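You operate a simulated robot arm through the tools that you are given. There is no shell and no other tool. Be economical: measure what you need, move in short steps, check, and stop when the job is done.

You are at the controls of a simulated robot arm. One attempt, no reset.

JOB
Glaze the top of the seeded bun and cover the buns again.
Fine: lift the dome off onto the island; brush from the glaze tin; the brush goes back into its pot. A coat counts when it lies all over at full strength: go over it till it gets no stronger.

Only the result counts: the job must be done as asked and must still hold three seconds after the hand-in. Knocking over, shifting, dropping, spilling or breaking anything else fails it. Lids that push on must go on centred and level and be pressed home; caps that screw on are set level and turned clockwise until they are tight.

ROBOT AND FRAMES
A 7-joint arm with a two-finger parallel gripper, fixed in place. Base frame: the origin is at the foot of the arm, x ahead of it, y to its left, z up; the work surface is at about z = 0. Lengths are in m, angles in rad, forces in N, time in s.
With the tool pointing down near the work surface it reaches from about 0.22 to 0.58 m from the base axis. Its first joint turns from -1.152 to 1.152 rad. Payload 2.5 kg.
The TCP is the grasp point between the finger pads, 0.023 m short of the fingertips. In the tool frame z runs along the fingers and y along their closing line. Largest opening 0.094 m; finger width 0.038, thickness 0.01; the body of the gripper, 0.054 by 0.096 m, starts 0.039 m behind the TCP.
Orientation is that of the tool frame in the base frame, as a unit quaternion [w, x, y, z]. With the fingers straight down and closing along the base's y, the tool's x points along the base's -x, its y along +y and its z along -z.

CONTROLS
- The arm moves only by the tool move_arm. Its argument "rows" is a list of rows, each a list of 7 numbers: the turn, a rotation vector about the base's x, y, z in rad, then the shift along the base's x, y, z in m, then the opening, from 0 (shut) to 1 (fully open). In form: [[ax, ay, az, x, y, z, jaw], ...]. A call has 1 to 10 rows; each row is the pose to reach, as a shift and turn from the pose commanded when the call began. Each row takes 0.2 s and may step no farther than 0.05 m and 0.15 rad from the row before; otherwise, or with a gripper value out of range, the whole call is refused. Where a pose cannot be reached the arm comes as near as it can. A force on the tool above 40 N (or 10 N above the force at the start of the call, whichever is more), or a blocked arm, ends the call early, and 0.2 s more pass. The fingers move at their own pace (about 0.108 m/s each) and stop on an object; they squeeze with about 24 N. The grip force told is the motor's: it shows also when the fingers shut on nothing. Time passes only in rows, and 0.2 s behind the last, so rows that repeat a pose let the fingers close. It gives the time, the measured TCP pose, the force on the tool (base axes), the opening and the grip force at its end, in the units of the frame above (readings bear some noise), with the torque about the TCP (base axes, N m) and any sound that the robot's microphone picked up.
- Cameras (640 x 400 px; columns grow to the right, rows downward): "scene" is fixed at [0.1184, -0.4014, 0.5503]; the picture's right is [0.86, -0.52, 0.00], its down [-0.26, -0.44, -0.86] and it looks along [0.44, 0.74, -0.51] (base axes); focal length 221 px, centre (320, 200). "wrist" rides on the gripper at [0.086, 0.016, -0.074] in the tool frame; the picture's right is [-0.18, 0.98, 0.00], its down [-0.58, -0.11, -0.81] and it looks along [-0.79, -0.15, 0.59] (tool axes); focal length 243 px, centre (320, 200). There is no depth. A picture from a camera that has moved, and an enlarged one, comes with that camera's place and axes in the base frame and with its lens.
- get_image(camera): a new picture of that camera. The clock stands still meanwhile.
- close_up(camera, box): a new picture of the part [left, top, right, bottom] of that camera's present view, enlarged. The clock stands still meanwhile.
- finish_job(): hands the job in; it is judged then, once.

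Go step by step. Nothing tells you positions but the pictures and the camera data: compare them with the known pose of the tool, close in by small moves and look again before you grip or let go. The budget is 120 turns and 68 pictures, counting those below and the enlarged ones. Unless the task says otherwise, let go and move clear before handing in, and close with one line.

The tools are called after "Request:" as name(argument=value, ...) on one line, values as JSON. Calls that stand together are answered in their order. move_arm: Moves the arm, as the interface text tells. Its arguments: {"type":"object","properties":{"rows":{"type":"array","items":{"type":"array","items":{"type":"number"}}}},"required":["rows"]} The other tools are called the same way: get_image (camera) takes a picture; close_up (camera, box) takes an enlarged picture of a part of a camera's view; finish_job () hands the job in.

At the start:

```text
time: 0.0
tool_pos: [0.3786, 0.0078, 0.4765]
tcp_rot: [0.001, 0.001, 1.0, 0.0]
ft_force: [-0.4, 0.2, 0.1]
moment: [0.03, 0.0, -0.02]
grip_width: 0.0938
finger_force: 0.0
```

scene: 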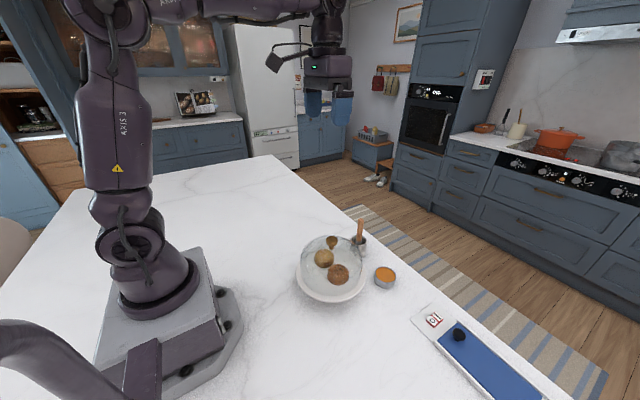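
wrist: 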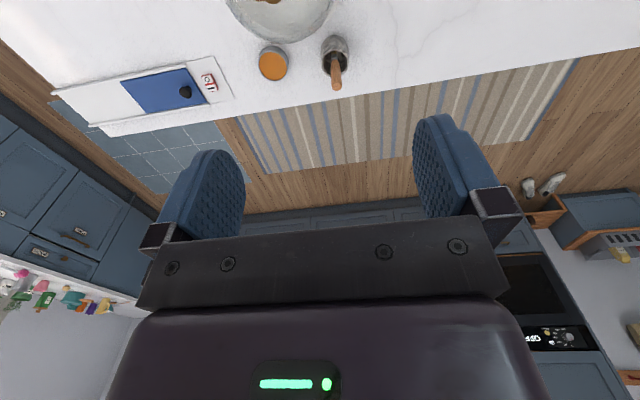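

I see a plate of buns under a glass dome with a knob, a glaze tin, a brush in a pot, and a blue board. I'll enlarge the view to measure them.

Request:
close_up(camera="scene", box=[280, 210, 420, 310])

Request:
close_up(camera="scene", box=[400, 290, 560, 400])

```text
4.00 times, centred on (350, 260) of scene
camera zoom: at [0.1184, -0.4014, 0.5503], right [0.86, -0.52, 0.0], down [-0.26, -0.44, -0.86], along [0.44, 0.74, -0.51], focal length 884 px, centre (200, -40)
```

zoom: 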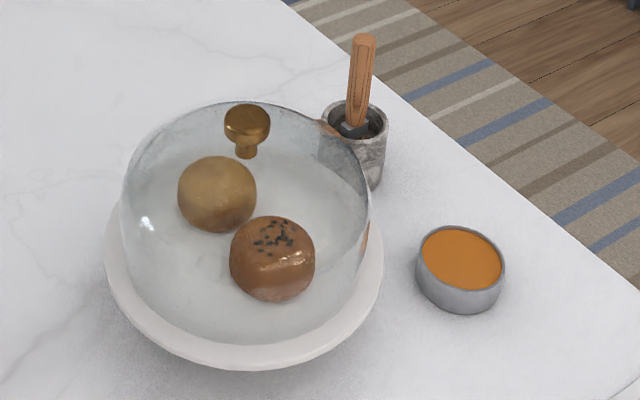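

```text
3.64 times, centred on (480, 345) of scene
camera zoom: at [0.1184, -0.4014, 0.5503], right [0.86, -0.52, 0.0], down [-0.26, -0.44, -0.86], along [0.44, 0.74, -0.51], focal length 804 px, centre (-262, -327)
```

zoom: 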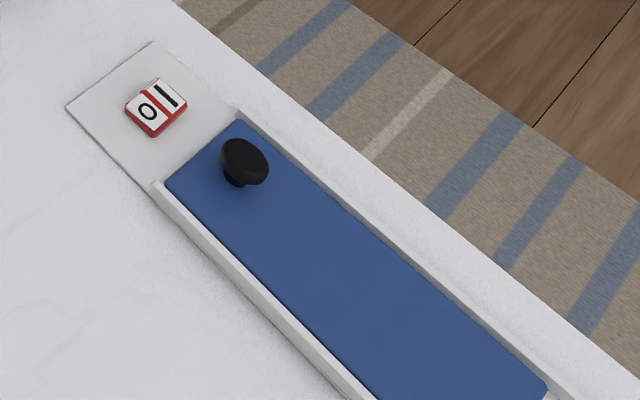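

Request:
move_arm(rows=[[0, 0, 0, 0.002, -0.006, -0.045, 1], [0, 0, 0, 0.004, -0.012, -0.09, 1], [0, 0, 0, 0.006, -0.018, -0.135, 1], [0, 0, 0, 0.008, -0.024, -0.18, 1], [0, 0, 0, 0.008, -0.028, -0.225, 1], [0, 0, 0, 0.008, -0.028, -0.26, 1]])

Request:
get_image(camera="wrist")

Request:
get_image(camera="scene")

```text
time: 1.4
tool_pos: [0.3841, -0.0177, 0.2154]
tcp_rot: [0.001, 0.0, 1.0, 0.0]
ft_force: [-0.2, 0.0, -0.4]
moment: [-0.02, 0.0, -0.03]
grip_width: 0.094
finger_force: 0.0
```

```text
63 pictures are left
camera wrist: at [0.2975, -0.0028, 0.2897], right [0.18, 0.98, 0.0], down [0.58, -0.11, 0.81], along [0.79, -0.15, -0.59], focal length 243 px, centre (320, 200)
```

wrist: 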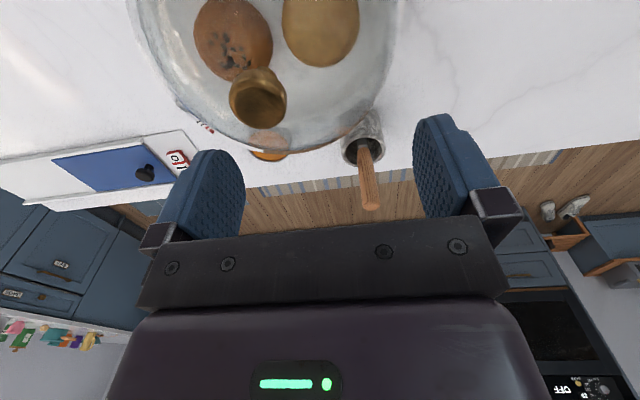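

```text
62 pictures are left
```

scene: 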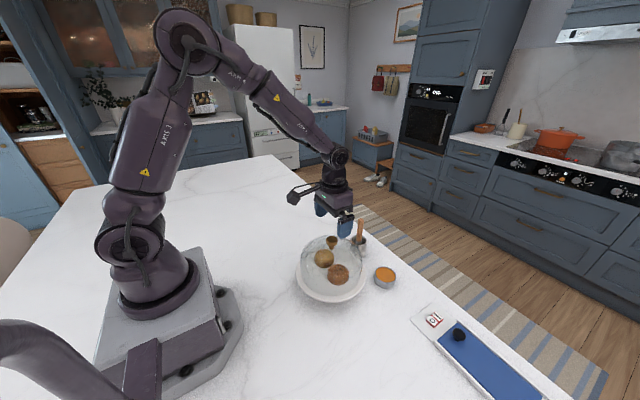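

The dome sits higher and nearer than I first guessed: by triangulation the knob is about (0.366, -0.050, 0.168). I'll go above it and check.

Request:
move_arm(rows=[[0, 0, 0, -0.009, -0.016, 0.01, 1], [0, 0, 0, -0.018, -0.033, 0.01, 1], [0, 0, 0, -0.018, -0.033, 0.01, 1]])

Request:
get_image(camera="wrist")

Request:
close_up(camera="scene", box=[280, 190, 420, 310])

```text
time: 2.2
tool_pos: [0.3673, -0.0524, 0.2257]
tcp_rot: [0.0, 0.0, 1.0, 0.0]
ft_force: [0.4, -0.5, 0.5]
moment: [-0.01, 0.0, -0.01]
grip_width: 0.0939
finger_force: 0.1
```

```text
61 pictures are left
camera wrist: at [0.2796, -0.0362, 0.3002], right [0.18, 0.98, 0.0], down [0.58, -0.11, 0.81], along [0.79, -0.15, -0.59], focal length 243 px, centre (320, 200)
```

wrist: 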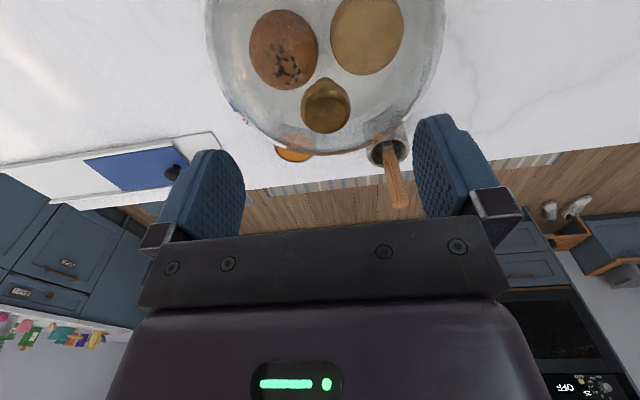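

```text
3.33 times, centred on (350, 250) of scene
camera zoom: at [0.1184, -0.4014, 0.5503], right [0.86, -0.52, 0.0], down [-0.26, -0.44, -0.86], along [0.44, 0.74, -0.51], focal length 736 px, centre (220, 33)
```

zoom: 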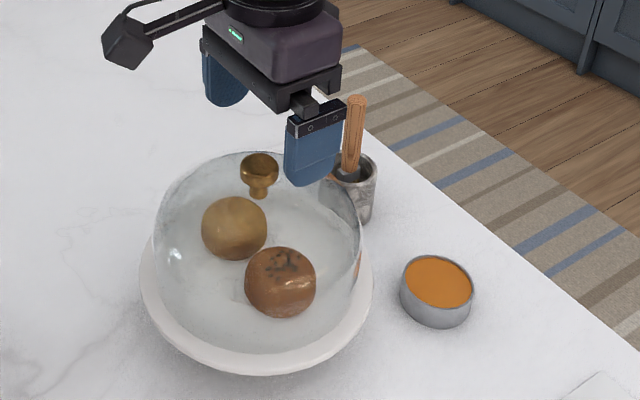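

Request:
move_arm(rows=[[0, 0, 0, -0.001, 0.002, -0.03, 1], [0, 0, 0, -0.001, 0.003, -0.057, 1], [0, 0, 0, -0.001, 0.003, -0.057, 1]])

Request:
close_up(camera="scene", box=[280, 190, 420, 310])

Request:
get_image(camera="wrist")

```text
time: 3.0
tool_pos: [0.3662, -0.0499, 0.1685]
tcp_rot: [0.0, 0.0, 1.0, 0.0]
ft_force: [-0.1, 0.1, -0.4]
moment: [-0.03, 0.0, 0.0]
grip_width: 0.094
finger_force: 0.0
```

```text
3.33 times, centred on (350, 250) of scene
camera zoom: at [0.1184, -0.4014, 0.5503], right [0.86, -0.52, 0.0], down [-0.26, -0.44, -0.86], along [0.44, 0.74, -0.51], focal length 736 px, centre (220, 33)
```

zoom: 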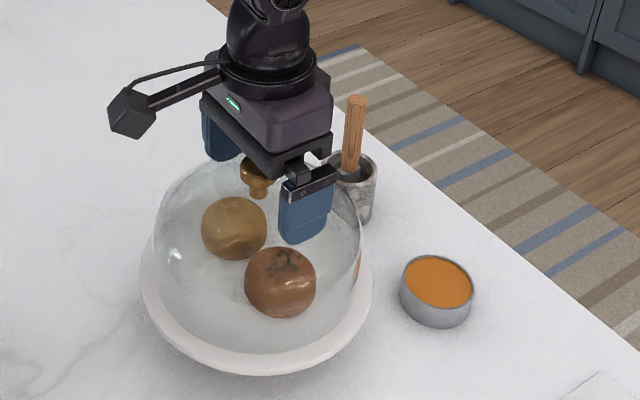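

```text
58 pictures are left
camera wrist: at [0.2801, -0.0333, 0.2423], right [0.18, 0.98, 0.0], down [0.58, -0.11, 0.81], along [0.79, -0.15, -0.59], focal length 243 px, centre (320, 200)
```

wrist: 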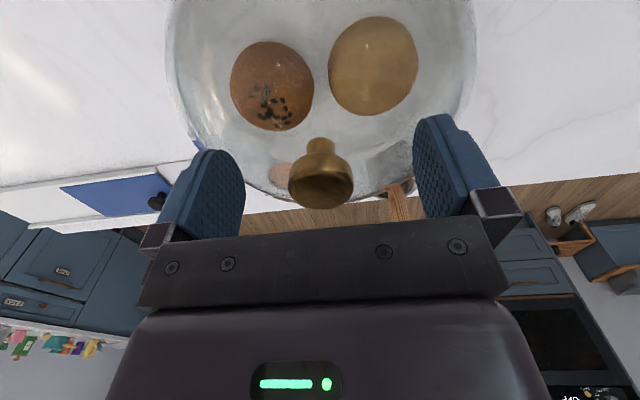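

Request:
move_arm(rows=[[0, 0, 0, 0, 0, 0, 0.5], [0, 0, 0, 0, 0, 0, 0.15], [0, 0, 0, 0, 0, 0, 0.15], [0, 0, 0, 0, 0, 0, 0.1]])

Request:
get_image(camera="wrist")

```text
time: 3.7
tool_pos: [0.3698, -0.0509, 0.1713]
tcp_rot: [0.004, 0.001, 1.0, -0.001]
ft_force: [-1.1, 0.2, 4.8]
moment: [-0.05, 0.15, -0.03]
grip_width: 0.0292
finger_force: 23.6
stopped in row 3: the force on the tool passed its limit at 45 N (the readings are from after the stop); the commanded pose is now the measured one
```

```text
57 pictures are left
camera wrist: at [0.2819, -0.0337, 0.2449], right [0.19, 0.98, 0.0], down [0.57, -0.11, 0.81], along [0.8, -0.15, -0.58], focal length 243 px, centre (320, 200)
```

wrist: 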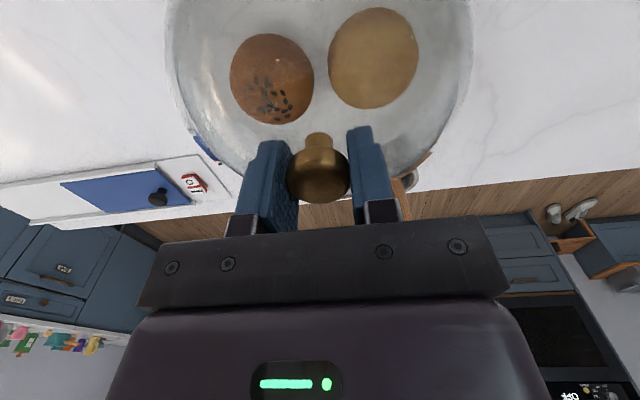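

Request:
move_arm(rows=[[0, 0, 0, 0, 0, 0.005, 0.1], [0, 0, 0, 0, 0, 0.02, 0.1], [0, 0, 0, 0, 0, 0.05, 0.1], [0, 0, 0, 0, 0, 0.09, 0.1], [0, 0, 0, 0, 0, 0.13, 0.1]])

Request:
get_image(camera="scene")

```text
time: 4.9
tool_pos: [0.3673, -0.0509, 0.3013]
tcp_rot: [0.004, 0.001, 1.0, 0.0]
ft_force: [-0.1, -0.3, -1.8]
moment: [0.02, 0.0, 0.01]
grip_width: 0.0289
finger_force: 24.2
```

```text
56 pictures are left
```

scene: 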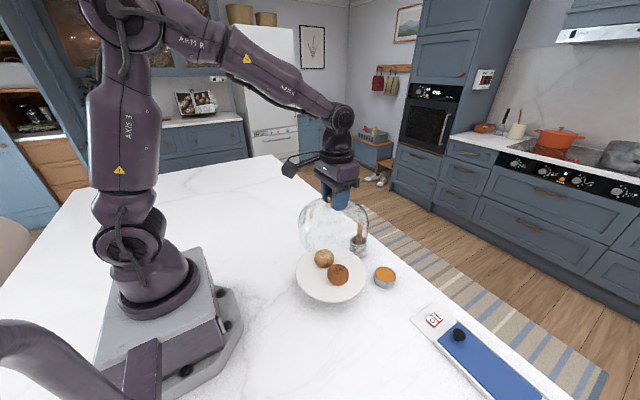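

Request:
move_arm(rows=[[0, 0, 0, 0, 0.04, 0, 0.1], [0, 0, 0, 0, 0.085, 0, 0.1], [0, 0, 0, 0, 0.13, 0, 0.1], [0, 0, 0, 0, 0.175, 0, 0.1], [0, 0, 0, 0, 0.22, 0, 0.1], [0, 0, 0, 0, 0.26, 0, 0.1], [0, 0, 0, 0, 0.29, 0, 0.1], [0, 0, 0, 0, 0.29, 0, 0.1]])

Request:
get_image(camera="scene")

Request:
close_up(camera="scene", box=[280, 210, 420, 310])

```text
time: 6.7
tool_pos: [0.3701, 0.2405, 0.3022]
tcp_rot: [0.004, 0.001, 1.0, 0.0]
ft_force: [-0.3, 0.3, -1.6]
moment: [-0.01, -0.02, 0.02]
grip_width: 0.0289
finger_force: 23.9
```

```text
55 pictures are left
```

scene: 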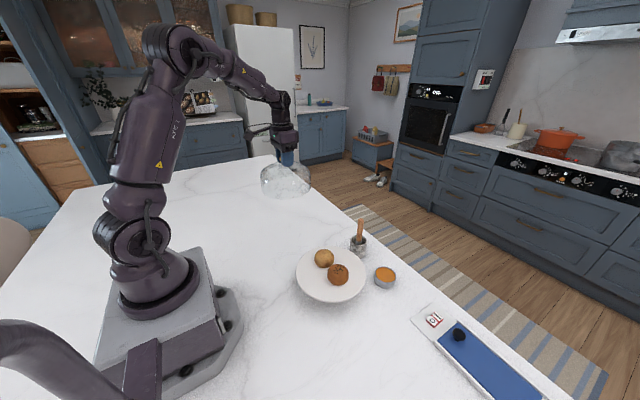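

```text
4.00 times, centred on (350, 260) of scene
camera zoom: at [0.1185, -0.4014, 0.5503], right [0.86, -0.52, 0.0], down [-0.26, -0.44, -0.86], along [0.44, 0.74, -0.51], focal length 884 px, centre (200, -40)
```

zoom: 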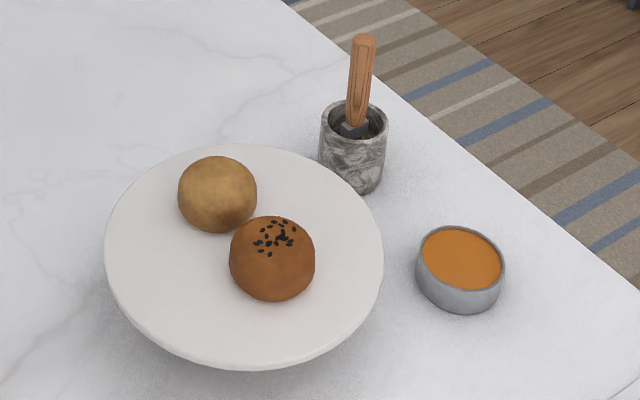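

Request:
move_arm(rows=[[0, 0, 0, 0, 0, -0.045, 0.1], [0, 0, 0, 0, 0, -0.09, 0.1], [0, 0, 0, 0, 0, -0.12, 0.1], [0, 0, 0, 0, 0, -0.15, 0.1], [0, 0, 0, 0, 0, -0.15, 0.1]])

Request:
close_up(camera="scene", box=[230, 150, 370, 240])

```text
time: 7.9
tool_pos: [0.3695, 0.2404, 0.1505]
tcp_rot: [0.005, 0.001, 1.0, -0.001]
ft_force: [0.5, 0.3, -1.9]
moment: [0.01, 0.03, 0.0]
grip_width: 0.029
finger_force: 24.5
```

```text
4.44 times, centred on (300, 195) of scene
camera zoom: at [0.1185, -0.4014, 0.5503], right [0.86, -0.52, 0.0], down [-0.26, -0.44, -0.86], along [0.44, 0.74, -0.51], focal length 982 px, centre (409, 222)
```

zoom: 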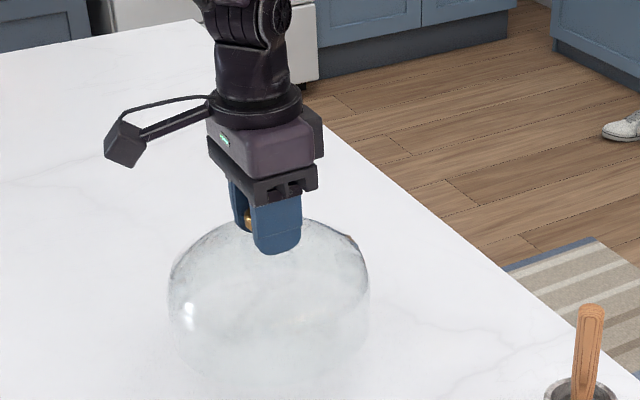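

Request:
move_arm(rows=[[0, 0, 0, 0, 0, -0.01, 0.1], [0, 0, 0, 0, 0, -0.02, 0.1], [0, 0, 0, 0, 0, -0.025, 0.1]])

Request:
close_up(camera="scene", box=[250, 180, 330, 240])

```text
time: 8.7
tool_pos: [0.3696, 0.2397, 0.1273]
tcp_rot: [0.005, 0.0, 1.0, 0.0]
ft_force: [-0.1, -0.7, -2.4]
moment: [-0.01, 0.0, 0.03]
grip_width: 0.0289
finger_force: 24.0
```

```text
6.67 times, centred on (290, 210) of scene
camera zoom: at [0.1184, -0.4014, 0.5503], right [0.86, -0.52, 0.0], down [-0.26, -0.44, -0.86], along [0.44, 0.74, -0.51], focal length 1473 px, centre (520, 133)
```

zoom: 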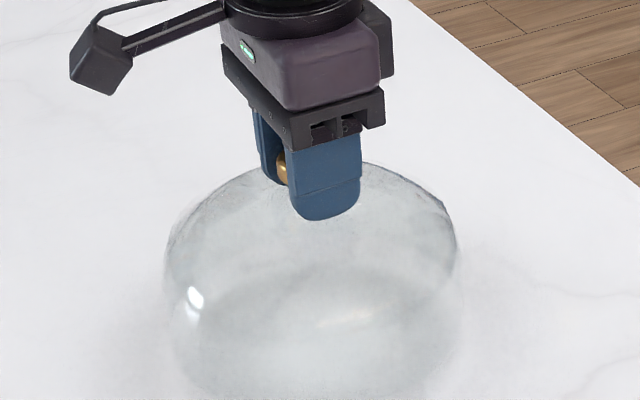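

Request:
move_arm(rows=[[0, 0, 0, 0, 0, -0.004, 0.1], [0, 0, 0, 0, 0, -0.008, 0.1]])

```text
time: 9.3
tool_pos: [0.3678, 0.2386, 0.1184]
tcp_rot: [0.004, 0.0, 1.0, -0.001]
ft_force: [-0.5, -0.7, -1.6]
moment: [0.02, -0.02, 0.02]
grip_width: 0.029
finger_force: 24.0
```

The dome is still hanging free at z 0.118, so I'll keep lowering it in small steps.

Request:
move_arm(rows=[[0, 0, 0, 0, 0, -0.003, 0.1], [0, 0, 0, 0, 0, -0.006, 0.1]])

```text
time: 9.9
tool_pos: [0.3688, 0.2397, 0.1121]
tcp_rot: [0.005, 0.001, 1.0, -0.001]
ft_force: [-0.5, 0.3, -3.7]
moment: [0.04, 0.01, -0.01]
grip_width: 0.029
finger_force: 24.1
```

Request:
move_arm(rows=[[0, 0, 0, 0, 0, -0.003, 0.1], [0, 0, 0, 0, 0, -0.005, 0.1]])

Request:
get_image(camera="scene")

```text
time: 10.5
tool_pos: [0.3682, 0.2411, 0.1063]
tcp_rot: [0.003, 0.0, 1.0, -0.002]
ft_force: [-0.5, 0.1, -2.9]
moment: [-0.04, 0.03, -0.02]
grip_width: 0.0293
finger_force: 23.9
```

```text
51 pictures are left
```

scene: 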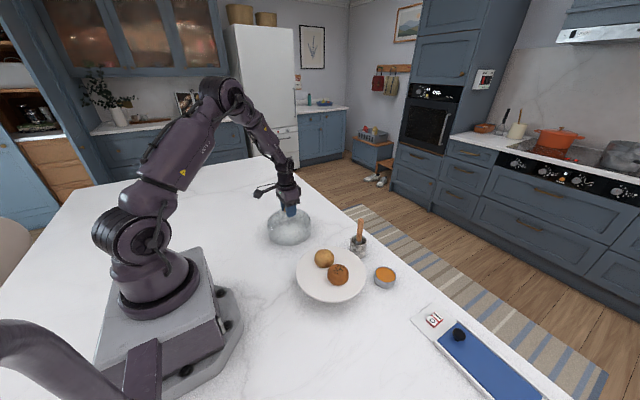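

Request:
move_arm(rows=[[0, 0, 0, 0, 0, -0.003, 0.1], [0, 0, 0, 0, 0, -0.006, 0.1]])

```text
time: 11.1
tool_pos: [0.369, 0.2406, 0.1061]
tcp_rot: [0.005, 0.001, 1.0, -0.001]
ft_force: [-1.9, -1.7, 4.6]
moment: [0.2, -0.06, 0.0]
grip_width: 0.0291
finger_force: 24.0
stopped in row 2: the force on the tool passed its limit at 47 N (the readings are from after the stop); the commanded pose is now the measured one
```

The dome is resting on the island. I'll open the fingers and rise.

Request:
move_arm(rows=[[0, 0, 0, 0, 0, 0, 0.5], [0, 0, 0, 0, 0, 0, 0.9], [0, 0, 0, 0, 0, 0, 1], [0, 0, 0, 0, 0, 0.03, 1], [0, 0, 0, 0, 0, 0.075, 1], [0, 0, 0, 0, 0, 0.12, 1]])

Request:
close_up(camera="scene", box=[230, 180, 370, 270])

Request:
get_image(camera="wrist")

```text
time: 12.5
tool_pos: [0.3707, 0.2382, 0.2252]
tcp_rot: [0.004, 0.0, 1.0, 0.0]
ft_force: [0.1, 0.2, 0.2]
moment: [-0.02, -0.01, 0.01]
grip_width: 0.0941
finger_force: 0.0
```

```text
4.44 times, centred on (300, 225) of scene
camera zoom: at [0.1184, -0.4014, 0.5503], right [0.86, -0.52, 0.0], down [-0.26, -0.44, -0.86], along [0.44, 0.74, -0.51], focal length 982 px, centre (409, 89)
```

zoom: 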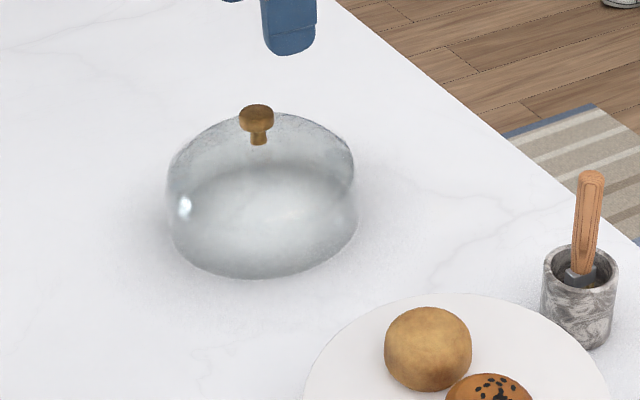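

```text
49 pictures are left
camera wrist: at [0.2817, 0.2551, 0.2988], right [0.19, 0.98, 0.0], down [0.57, -0.11, 0.81], along [0.8, -0.15, -0.58], focal length 243 px, centre (320, 200)
```

wrist: 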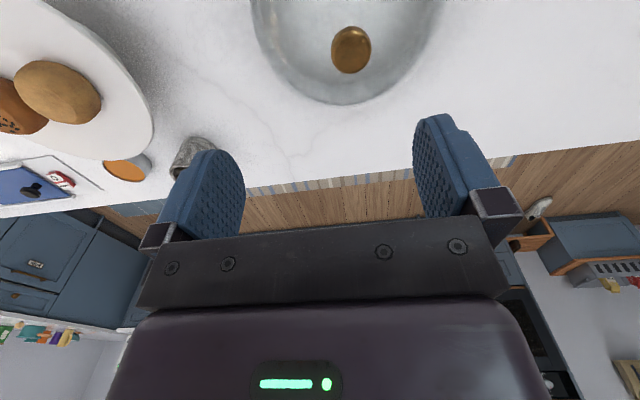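

The dome stands on the island. It moved about 2 cm while the fingers opened, so its knob is now near (0.371, 0.264). Next I'll go above the brush handle.

Request:
move_arm(rows=[[0, 0, 0, 0.025, -0.038, 0, 1], [0, 0, 0, 0.05, -0.077, 0, 1], [0, 0, 0, 0.074, -0.115, 0, 1], [0, 0, 0, 0.099, -0.153, 0, 1], [0, 0, 0, 0.124, -0.192, 0, 1], [0, 0, 0, 0.148, -0.229, 0, 1], [0, 0, 0, 0.148, -0.229, 0, 1]])

Request:
get_image(camera="wrist")

Request:
close_up(camera="scene", box=[320, 190, 400, 260])

```text
time: 14.1
tool_pos: [0.5168, 0.0099, 0.2264]
tcp_rot: [0.004, 0.0, 1.0, -0.001]
ft_force: [-0.5, 0.2, -0.4]
moment: [0.0, -0.02, 0.03]
grip_width: 0.0942
finger_force: 0.0
```

```text
48 pictures are left
camera wrist: at [0.4291, 0.0274, 0.2985], right [0.18, 0.98, 0.0], down [0.57, -0.11, 0.81], along [0.8, -0.15, -0.58], focal length 243 px, centre (320, 200)
```

wrist: 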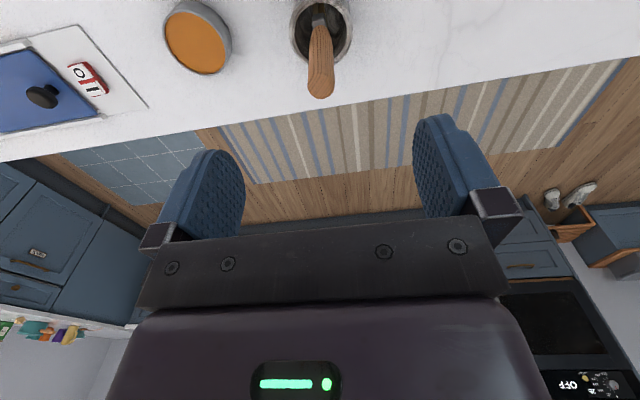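

```text
5.71 times, centred on (360, 225) of scene
camera zoom: at [0.1184, -0.4014, 0.5503], right [0.86, -0.52, 0.0], down [-0.26, -0.44, -0.86], along [0.44, 0.74, -0.51], focal length 1263 px, centre (91, 57)
```

zoom: 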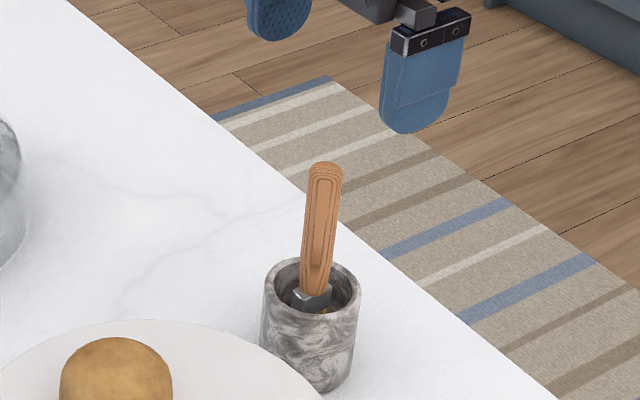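

The brush stands about upright at (0.517, 0.011) with its top near z 0.148. I'll descend over the handle.

Request:
move_arm(rows=[[0, 0, 0, 0, 0, -0.04, 1], [0, 0, 0, 0, 0, -0.075, 1], [0, 0, 0, 0, 0, -0.095, 1], [0, 0, 0, 0, 0, -0.104, 1], [0, 0, 0, 0, 0, -0.104, 1]])

Request:
get_image(camera="wrist")

Request:
close_up(camera="scene", box=[320, 190, 400, 260])

```text
time: 15.3
tool_pos: [0.5175, 0.0132, 0.1202]
tcp_rot: [0.005, 0.0, 1.0, -0.001]
ft_force: [-1.0, 0.7, -0.5]
moment: [-0.02, 0.02, -0.02]
grip_width: 0.0941
finger_force: 0.0
```

```text
46 pictures are left
camera wrist: at [0.4305, 0.0288, 0.193], right [0.19, 0.98, 0.0], down [0.57, -0.11, 0.81], along [0.8, -0.15, -0.58], focal length 243 px, centre (320, 200)
```

wrist: 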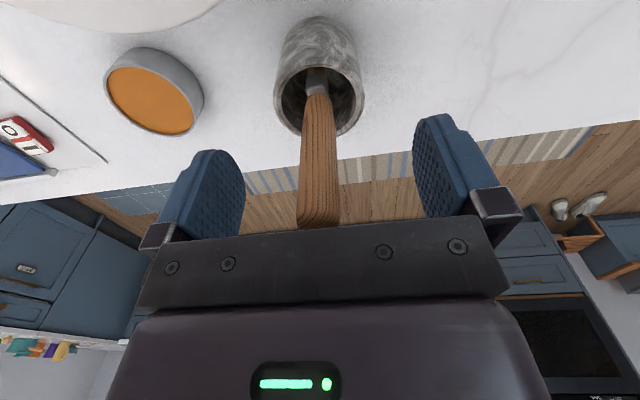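

```text
5.71 times, centred on (360, 225) of scene
camera zoom: at [0.1184, -0.4014, 0.5503], right [0.86, -0.52, 0.0], down [-0.26, -0.44, -0.86], along [0.44, 0.74, -0.51], focal length 1263 px, centre (91, 57)
```

zoom: 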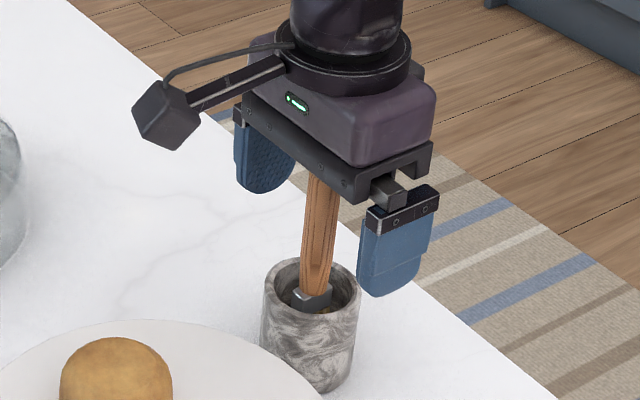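

Request:
move_arm(rows=[[0, 0, 0, 0, 0, 0, 0.6], [0, 0, 0, 0, 0, 0, 0.3], [0, 0, 0, 0, 0, 0, 0.05], [0, 0, 0, 0, 0, 0, 0.05], [0, 0, 0, 0, 0, 0, 0.05]])

Request:
get_image(camera="wrist")

```text
time: 16.5
tool_pos: [0.5178, 0.0118, 0.1205]
tcp_rot: [0.003, 0.0, 1.0, -0.001]
ft_force: [0.3, 0.6, 0.1]
moment: [0.01, 0.0, 0.01]
grip_width: 0.0179
finger_force: 24.2
```

```text
44 pictures are left
camera wrist: at [0.4304, 0.0288, 0.1931], right [0.19, 0.98, 0.0], down [0.57, -0.11, 0.81], along [0.8, -0.15, -0.58], focal length 243 px, centre (320, 200)
```

wrist: 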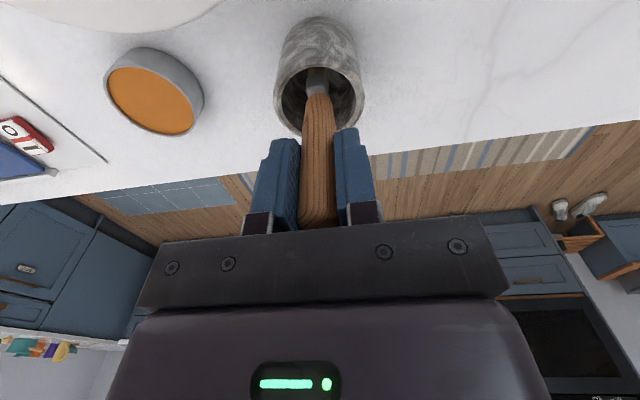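

Gripped at the handle. I'll lift it straight out and look.

Request:
move_arm(rows=[[0, 0, 0, 0, 0, 0.02, 0.05], [0, 0, 0, 0, 0, 0.05, 0.05], [0, 0, 0, 0, 0, 0.09, 0.05], [0, 0, 0, 0, 0, 0.12, 0.05], [0, 0, 0, 0, 0, 0.12, 0.05]])

Request:
close_up(camera="scene", box=[290, 140, 430, 260])

Request:
get_image(camera="wrist")

```text
time: 17.7
tool_pos: [0.519, 0.0111, 0.2401]
tcp_rot: [0.004, 0.002, 1.0, -0.002]
ft_force: [-0.4, -0.1, -0.4]
moment: [-0.03, 0.01, 0.02]
grip_width: 0.0175
finger_force: 24.1
```

```text
3.33 times, centred on (360, 200) of scene
camera zoom: at [0.1184, -0.4014, 0.5503], right [0.86, -0.52, 0.0], down [-0.26, -0.44, -0.86], along [0.44, 0.74, -0.51], focal length 736 px, centre (187, 200)
```

zoom: 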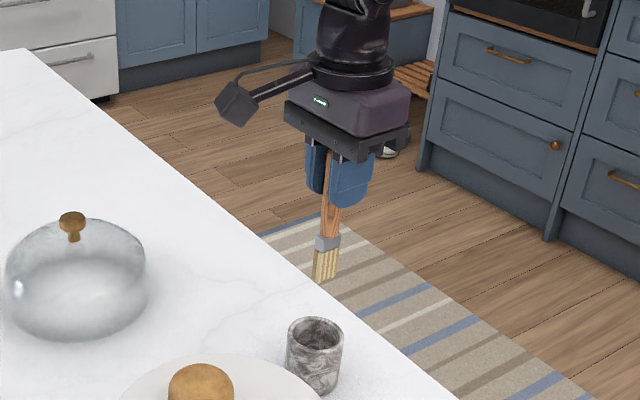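

```text
42 pictures are left
camera wrist: at [0.4308, 0.0274, 0.3135], right [0.19, 0.98, 0.0], down [0.57, -0.11, 0.81], along [0.8, -0.15, -0.58], focal length 243 px, centre (320, 200)
```

wrist: 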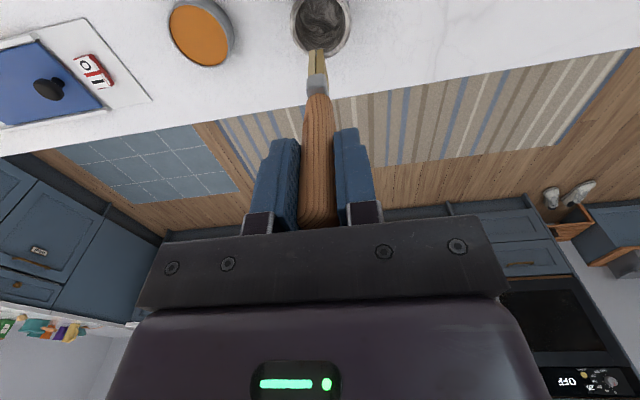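

Request:
move_arm(rows=[[0, 0, 0, -0.002, -0.044, 0, 0.05], [0, 0, 0, -0.004, -0.088, 0, 0.05], [0, 0, 0, -0.006, -0.13, 0, 0.05], [0, 0, 0, -0.006, -0.13, -0.04, 0.05], [0, 0, 0, -0.006, -0.13, -0.075, 0.05], [0, 0, 0, -0.006, -0.13, -0.075, 0.05]])

Request:
close_up(camera="scene", box=[330, 200, 450, 300])

Request:
get_image(camera="wrist")

```text
time: 19.1
tool_pos: [0.5118, -0.1176, 0.1653]
tcp_rot: [0.006, 0.001, 1.0, -0.001]
ft_force: [0.1, -1.1, -0.5]
moment: [0.0, -0.01, 0.09]
grip_width: 0.0177
finger_force: 24.3
```

```text
4.00 times, centred on (390, 250) of scene
camera zoom: at [0.1184, -0.4014, 0.5503], right [0.86, -0.52, 0.0], down [-0.26, -0.44, -0.86], along [0.44, 0.74, -0.51], focal length 884 px, centre (40, 0)
```

zoom: 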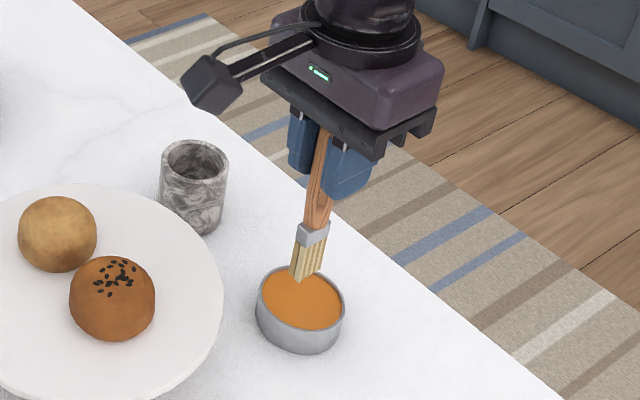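

```text
40 pictures are left
camera wrist: at [0.4241, -0.1015, 0.2382], right [0.19, 0.98, 0.0], down [0.57, -0.11, 0.81], along [0.8, -0.15, -0.58], focal length 243 px, centre (320, 200)
```

wrist: 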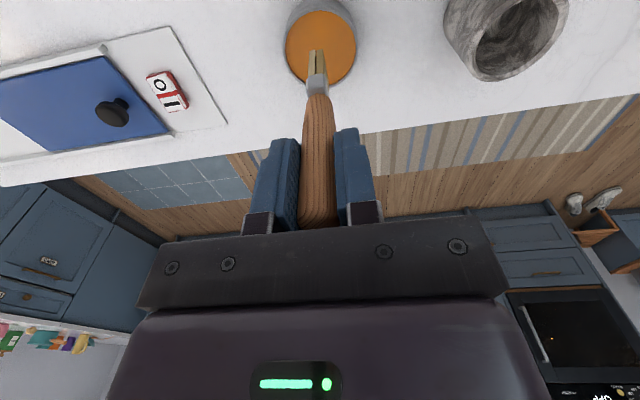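

The bristle tip is about 11 cm below the TCP and centred over the tin. I'll dip.

Request:
move_arm(rows=[[0, 0, 0, 0.001, 0.001, -0.02, 0.05], [0, 0, 0, 0.001, 0.001, -0.03, 0.05], [0, 0, 0, 0.001, 0.001, -0.038, 0.05], [0, 0, 0, 0.001, 0.001, -0.038, 0.05]])

Request:
close_up(camera="scene", box=[330, 200, 450, 300])

```text
time: 20.1
tool_pos: [0.5152, -0.1176, 0.1313]
tcp_rot: [0.008, 0.001, 1.0, -0.001]
ft_force: [0.7, 0.9, 26.3]
moment: [0.07, -0.11, -0.04]
grip_width: 0.018
finger_force: 24.1
```

```text
4.00 times, centred on (390, 250) of scene
camera zoom: at [0.1183, -0.4014, 0.5503], right [0.86, -0.52, 0.0], down [-0.26, -0.44, -0.86], along [0.44, 0.74, -0.51], focal length 884 px, centre (40, 0)
```

zoom: 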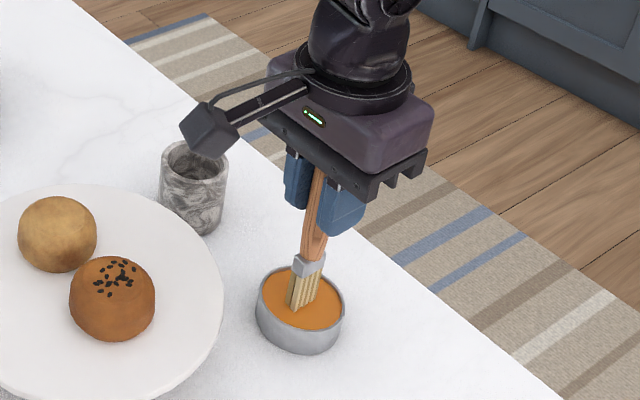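

The bristles met the glaze with some force, so I'll lift and check that they took glaze.

Request:
move_arm(rows=[[0, 0, 0, 0, 0, 0.02, 0.05], [0, 0, 0, 0, 0, 0.06, 0.05], [0, 0, 0, 0, 0, 0.1, 0.05], [0, 0, 0, 0, 0, 0.12, 0.05], [0, 0, 0, 0, 0, 0.12, 0.05]])

Request:
close_up(camera="scene", box=[300, 180, 420, 290])

Request:
get_image(camera="wrist")

```text
time: 21.3
tool_pos: [0.5118, -0.1162, 0.2481]
tcp_rot: [0.005, 0.0, 1.0, 0.0]
ft_force: [0.4, -0.8, 0.0]
moment: [0.03, 0.01, 0.02]
grip_width: 0.0176
finger_force: 23.8
```

```text
3.64 times, centred on (360, 235) of scene
camera zoom: at [0.1184, -0.4014, 0.5503], right [0.86, -0.52, 0.0], down [-0.26, -0.44, -0.86], along [0.44, 0.74, -0.51], focal length 804 px, centre (174, 73)
```

zoom: 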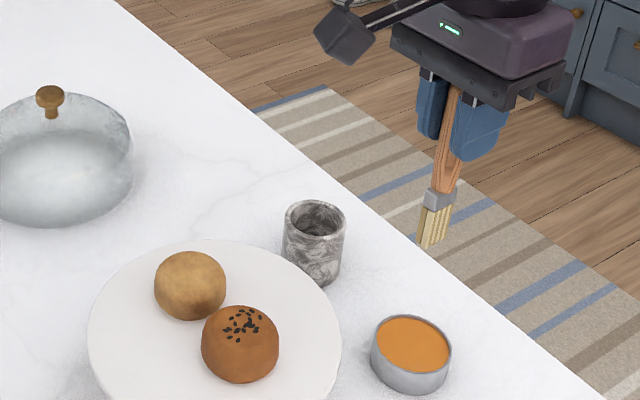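

```text
37 pictures are left
camera wrist: at [0.4249, -0.1005, 0.3203], right [0.19, 0.98, 0.0], down [0.57, -0.11, 0.81], along [0.8, -0.15, -0.58], focal length 243 px, centre (320, 200)
```

wrist: 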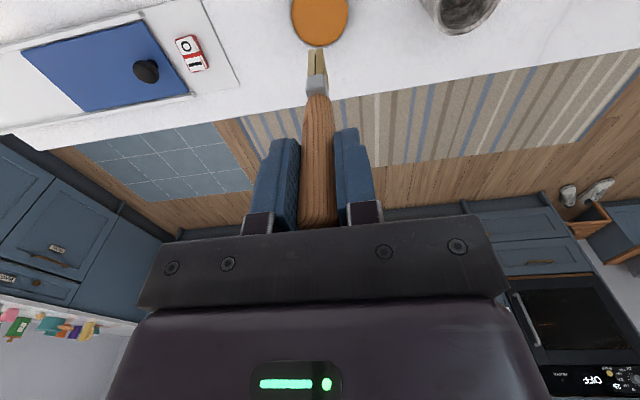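

Request:
close_up(camera="scene", box=[370, 210, 400, 235])

Request:
close_up(camera="wrist", box=[290, 30, 350, 90])

```text
16.00 times, centred on (385, 222) of scene
camera zoom: at [0.1184, -0.4014, 0.5503], right [0.86, -0.52, 0.0], down [-0.26, -0.44, -0.86], along [0.44, 0.74, -0.51], focal length 3535 px, centre (-720, -160)
```

zoom: 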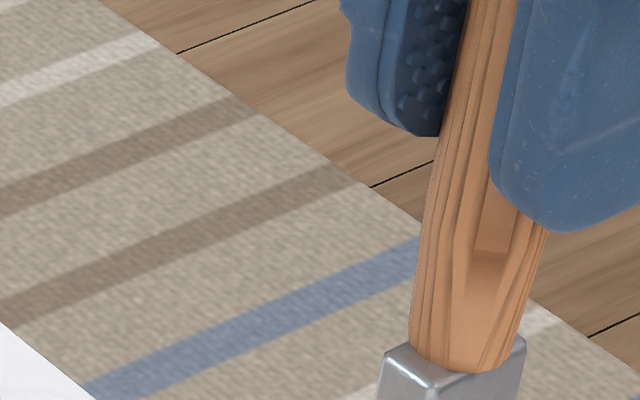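

```text
6.67 times, centred on (320, 60) of wrist
camera zoom: at [0.4249, -0.1005, 0.3203], right [0.19, 0.98, 0.0], down [0.57, -0.11, 0.81], along [0.8, -0.15, -0.58], focal length 1618 px, centre (320, 1133)
```

zoom: 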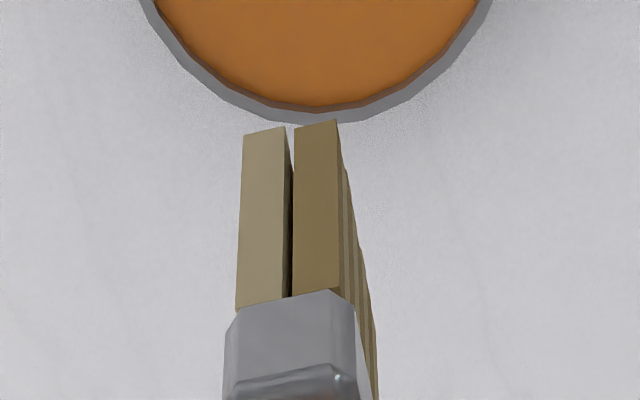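

Request:
close_up(camera="scene", box=[370, 228, 400, 252])

```text
16.00 times, centred on (385, 240) of scene
camera zoom: at [0.1184, -0.4014, 0.5503], right [0.86, -0.52, 0.0], down [-0.26, -0.44, -0.86], along [0.44, 0.74, -0.51], focal length 3535 px, centre (-720, -440)
```

zoom: 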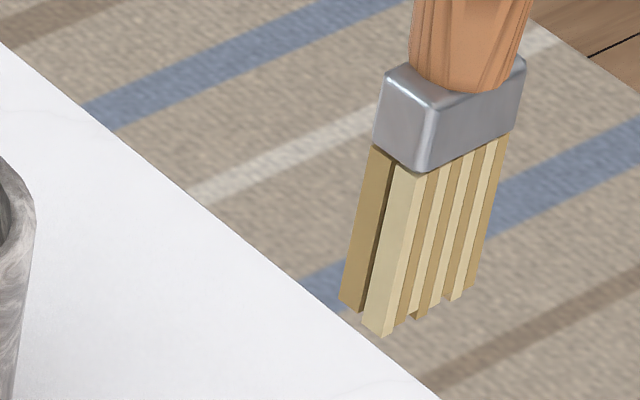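

The bristles look dry, but the glaze may not be drawn on them. I'll go above the seeded bun, at about (0.365, -0.083) with its top near z 0.10, and try a light touch.

Request:
move_arm(rows=[[0, 0, 0, -0.045, 0.01, 0, 0.05], [0, 0, 0, -0.09, 0.022, 0, 0.05], [0, 0, 0, -0.13, 0.032, 0, 0.05], [0, 0, 0, -0.148, 0.034, 0, 0.05], [0, 0, 0, -0.148, 0.034, -0.02, 0.05], [0, 0, 0, -0.148, 0.034, -0.02, 0.05]])

Request:
close_up(camera="scene", box=[290, 200, 390, 300])

Request:
get_image(camera="wrist")

```text
time: 22.7
tool_pos: [0.3657, -0.0834, 0.2264]
tcp_rot: [0.004, 0.001, 1.0, 0.0]
ft_force: [0.5, -0.1, -0.1]
moment: [0.02, 0.01, -0.02]
grip_width: 0.0175
finger_force: 23.9
```

```text
4.00 times, centred on (340, 250) of scene
camera zoom: at [0.1184, -0.4014, 0.5503], right [0.86, -0.52, 0.0], down [-0.26, -0.44, -0.86], along [0.44, 0.74, -0.51], focal length 884 px, centre (240, 0)
```

zoom: 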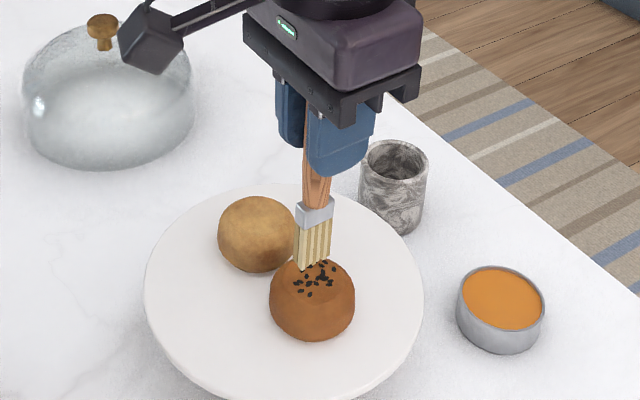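

```text
32 pictures are left
camera wrist: at [0.2771, -0.067, 0.3003], right [0.19, 0.98, 0.0], down [0.57, -0.11, 0.81], along [0.8, -0.15, -0.58], focal length 243 px, centre (320, 200)
```

wrist: 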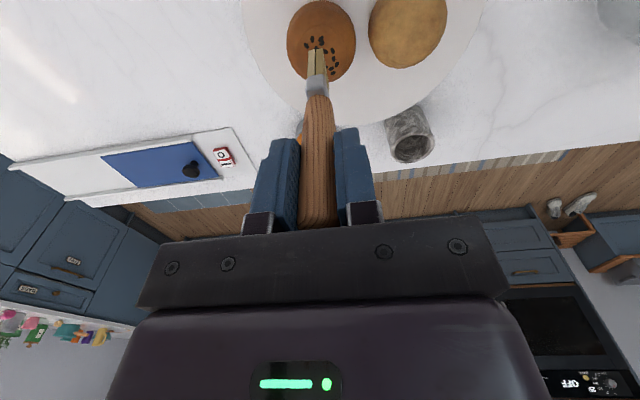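

Request:
move_arm(rows=[[0, 0, 0, 0, 0, -0.008, 0.05], [0, 0, 0, 0, 0, -0.014, 0.05]])

```text
time: 23.3
tool_pos: [0.3643, -0.0834, 0.2135]
tcp_rot: [0.004, 0.001, 1.0, -0.001]
ft_force: [0.4, 0.5, 0.1]
moment: [-0.02, -0.01, -0.01]
grip_width: 0.0181
finger_force: 23.9
```

Request:
move_arm(rows=[[0, 0, 0, 0, 0, -0.003, 0.05], [0, 0, 0, 0, 0, -0.005, 0.05]])

```text
time: 23.9
tool_pos: [0.3663, -0.0829, 0.2089]
tcp_rot: [0.006, 0.0, 1.0, 0.0]
ft_force: [0.1, -0.1, -0.2]
moment: [0.0, 0.0, -0.02]
grip_width: 0.0175
finger_force: 23.8
```

Request:
move_arm(rows=[[0, 0, 0, 0, 0, -0.003, 0.05], [0, 0, 0, 0, 0, -0.005, 0.05]])

Request:
close_up(camera="scene", box=[310, 230, 370, 290])

```text
time: 24.5
tool_pos: [0.3639, -0.0818, 0.2049]
tcp_rot: [0.005, 0.001, 1.0, -0.001]
ft_force: [-3.4, 1.3, 11.9]
moment: [0.07, 0.26, 0.02]
grip_width: 0.0179
finger_force: 24.6
```

```text
6.67 times, centred on (340, 260) of scene
camera zoom: at [0.1184, -0.4014, 0.5503], right [0.86, -0.52, 0.0], down [-0.26, -0.44, -0.86], along [0.44, 0.74, -0.51], focal length 1473 px, centre (187, -200)
```

zoom: 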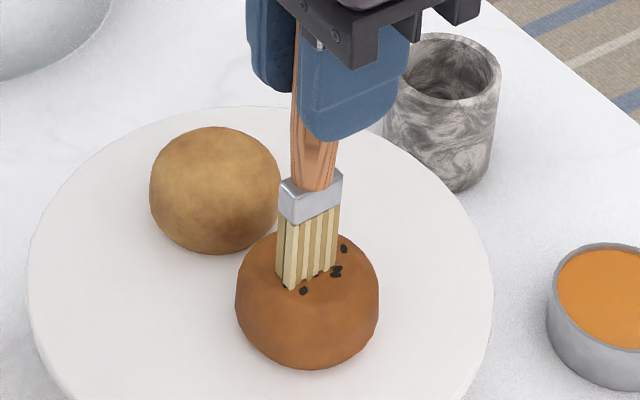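

Request:
move_arm(rows=[[0, 0, 0, 0, 0, 0.002, 0.05], [0, 0, 0, -0.005, 0, 0.002, 0.05], [0, 0, 0, 0.006, 0, 0.002, 0.05], [0, 0, 0, 0, 0, 0.025, 0.05]])

Request:
close_up(camera="scene", box=[310, 230, 370, 290])

```text
time: 25.5
tool_pos: [0.3658, -0.0825, 0.2288]
tcp_rot: [0.004, 0.001, 1.0, -0.002]
ft_force: [0.6, -0.2, -0.4]
moment: [-0.02, -0.01, -0.03]
grip_width: 0.0177
finger_force: 24.2
```

```text
6.67 times, centred on (340, 260) of scene
camera zoom: at [0.1185, -0.4014, 0.5503], right [0.86, -0.52, 0.0], down [-0.26, -0.44, -0.86], along [0.44, 0.74, -0.51], focal length 1473 px, centre (187, -200)
```

zoom: 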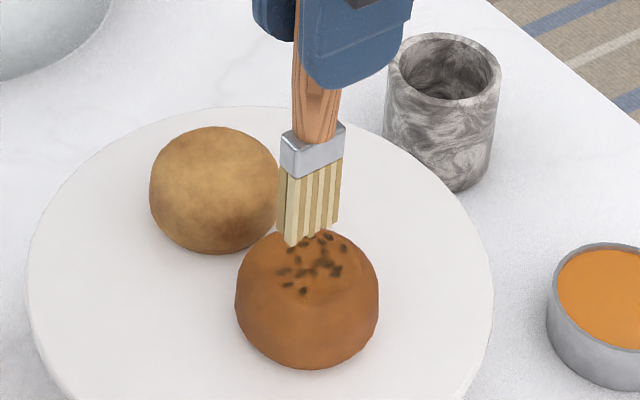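

The touch deposits glaze: the seeds under the brush are now tinted. I'll make a curved stroke across the bun in y.

Request:
move_arm(rows=[[0, 0, 0, -0.001, -0.016, -0.015, 0.05], [0, 0, 0, -0.001, -0.016, -0.0265, 0.05], [0, 0, 0, -0.001, -0.008, -0.024, 0.05], [0, 0, 0, -0.001, 0, -0.023, 0.05], [0, 0, 0, -0.001, 0.008, -0.024, 0.05], [0, 0, 0, -0.001, 0.016, -0.0265, 0.05], [0, 0, 0, -0.001, 0.008, -0.024, 0.05], [0, 0, 0, -0.001, 0, -0.023, 0.05]])

```text
time: 27.3
tool_pos: [0.3635, -0.0825, 0.2061]
tcp_rot: [0.002, 0.0, 1.0, 0.0]
ft_force: [0.7, -0.3, 0.1]
moment: [0.01, -0.02, 0.0]
grip_width: 0.0174
finger_force: 24.6
```

Request:
move_arm(rows=[[0, 0, 0, 0, 0, 0.03, 0.05], [0, 0, 0, 0.03, 0, 0.06, 0.05]])

Request:
close_up(camera="scene", box=[320, 255, 360, 290])

Request:
close_up(camera="wrist", box=[240, 0, 400, 100])

```text
time: 27.9
tool_pos: [0.3941, -0.081, 0.2679]
tcp_rot: [0.004, 0.001, 1.0, -0.001]
ft_force: [1.1, -0.8, 0.5]
moment: [0.0, 0.03, 0.0]
grip_width: 0.0174
finger_force: 24.1
```

```text
11.43 times, centred on (340, 272) of scene
camera zoom: at [0.1184, -0.4014, 0.5503], right [0.86, -0.52, 0.0], down [-0.26, -0.44, -0.86], along [0.44, 0.74, -0.51], focal length 2525 px, centre (91, -629)
```

zoom: 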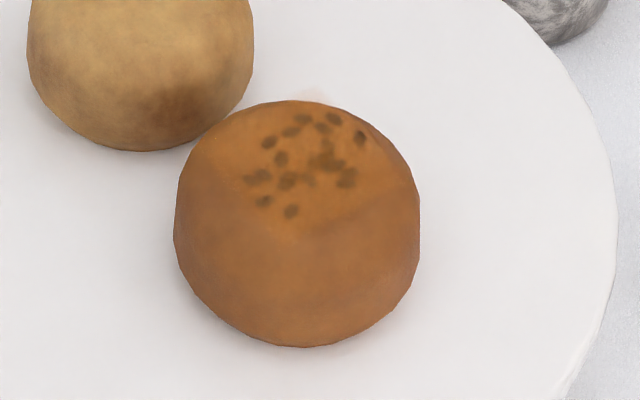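

```text
4.00 times, centred on (320, 50) of wrist
camera zoom: at [0.3065, -0.0655, 0.3407], right [0.19, 0.98, 0.0], down [0.57, -0.11, 0.81], along [0.8, -0.15, -0.58], focal length 970 px, centre (320, 800)
```

zoom: 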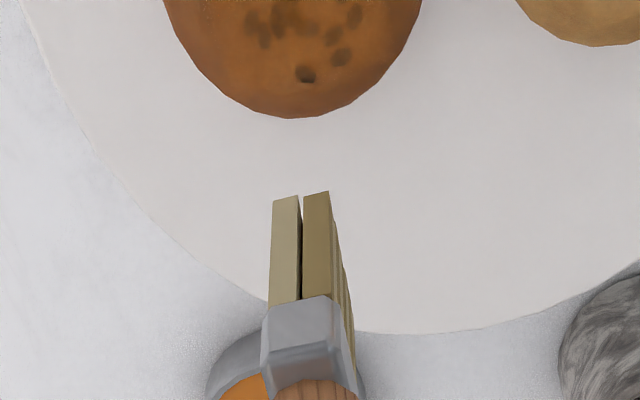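

The coat is showing, but the far (+x) side of the top is not covered yet. I'll make strokes further out on that side.

Request:
move_arm(rows=[[0, 0, 0, -0.015, -0.014, -0.044, 0.05], [0, 0, 0, -0.015, -0.014, -0.0642, 0.05], [0, 0, 0, -0.015, -0.007, -0.0625, 0.05], [0, 0, 0, -0.015, 0, -0.0615, 0.05], [0, 0, 0, -0.015, 0.007, -0.062, 0.05], [0, 0, 0, -0.015, 0.014, -0.064, 0.05], [0, 0, 0, -0.004, 0.014, -0.0645, 0.05], [0, 0, 0, -0.004, 0.007, -0.064, 0.05], [0, 0, 0, -0.004, 0, -0.0635, 0.05], [0, 0, 0, -0.004, -0.012, -0.065, 0.05]])

```text
time: 30.1
tool_pos: [0.3914, -0.0948, 0.2021]
tcp_rot: [0.007, 0.001, 1.0, 0.0]
ft_force: [1.8, 8.2, 26.1]
moment: [1.13, -0.01, -0.09]
grip_width: 0.019
finger_force: 24.7
```

Request:
move_arm(rows=[[0, 0, 0, 0, 0, 0.01, 0.05], [0, 0, 0, 0.02, 0, 0.05, 0.05], [0, 0, 0, 0.02, 0, 0.05, 0.05]])

Request:
close_up(camera="scene", box=[310, 210, 380, 290])

Request:
get_image(camera="wrist")

```text
time: 30.9
tool_pos: [0.4102, -0.0947, 0.2494]
tcp_rot: [0.005, 0.0, 1.0, -0.001]
ft_force: [0.0, -0.6, -0.1]
moment: [-0.01, 0.02, -0.02]
grip_width: 0.0181
finger_force: 23.8
```

```text
5.00 times, centred on (345, 250) of scene
camera zoom: at [0.1184, -0.4014, 0.5503], right [0.86, -0.52, 0.0], down [-0.26, -0.44, -0.86], along [0.44, 0.74, -0.51], focal length 1105 px, centre (195, -50)
```

zoom: 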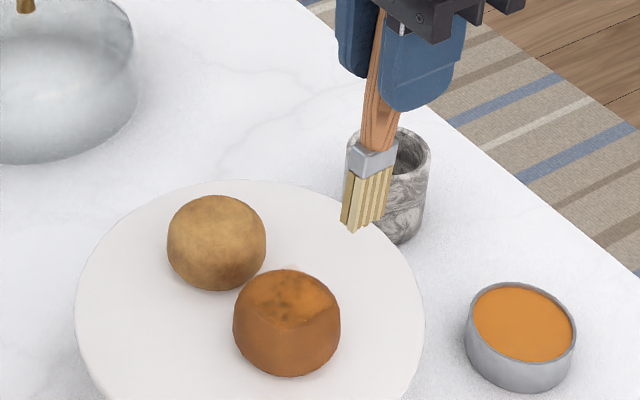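

```text
26 pictures are left
camera wrist: at [0.323, -0.0783, 0.3236], right [0.19, 0.98, 0.0], down [0.58, -0.11, 0.81], along [0.8, -0.15, -0.59], focal length 243 px, centre (320, 200)
```

wrist: 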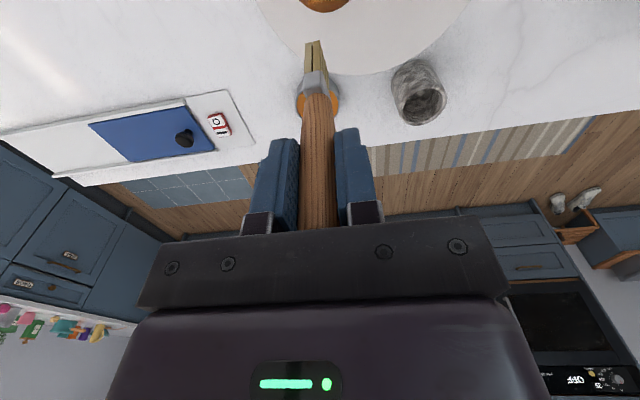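

Request:
close_up(camera="scene", box=[325, 258, 355, 288])

```text
13.33 times, centred on (340, 273) of scene
camera zoom: at [0.1184, -0.4014, 0.5503], right [0.86, -0.52, 0.0], down [-0.26, -0.44, -0.86], along [0.44, 0.74, -0.51], focal length 2946 px, centre (53, -773)
```

zoom: 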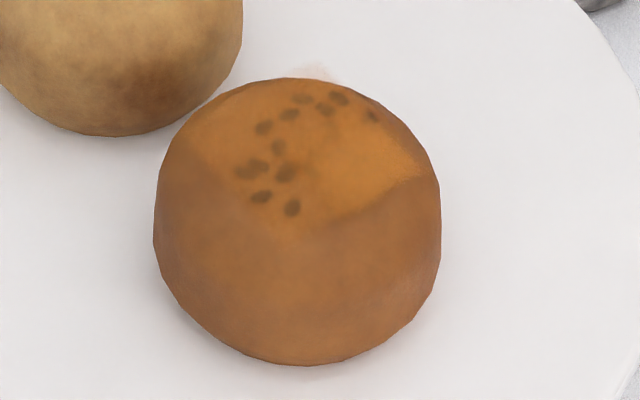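

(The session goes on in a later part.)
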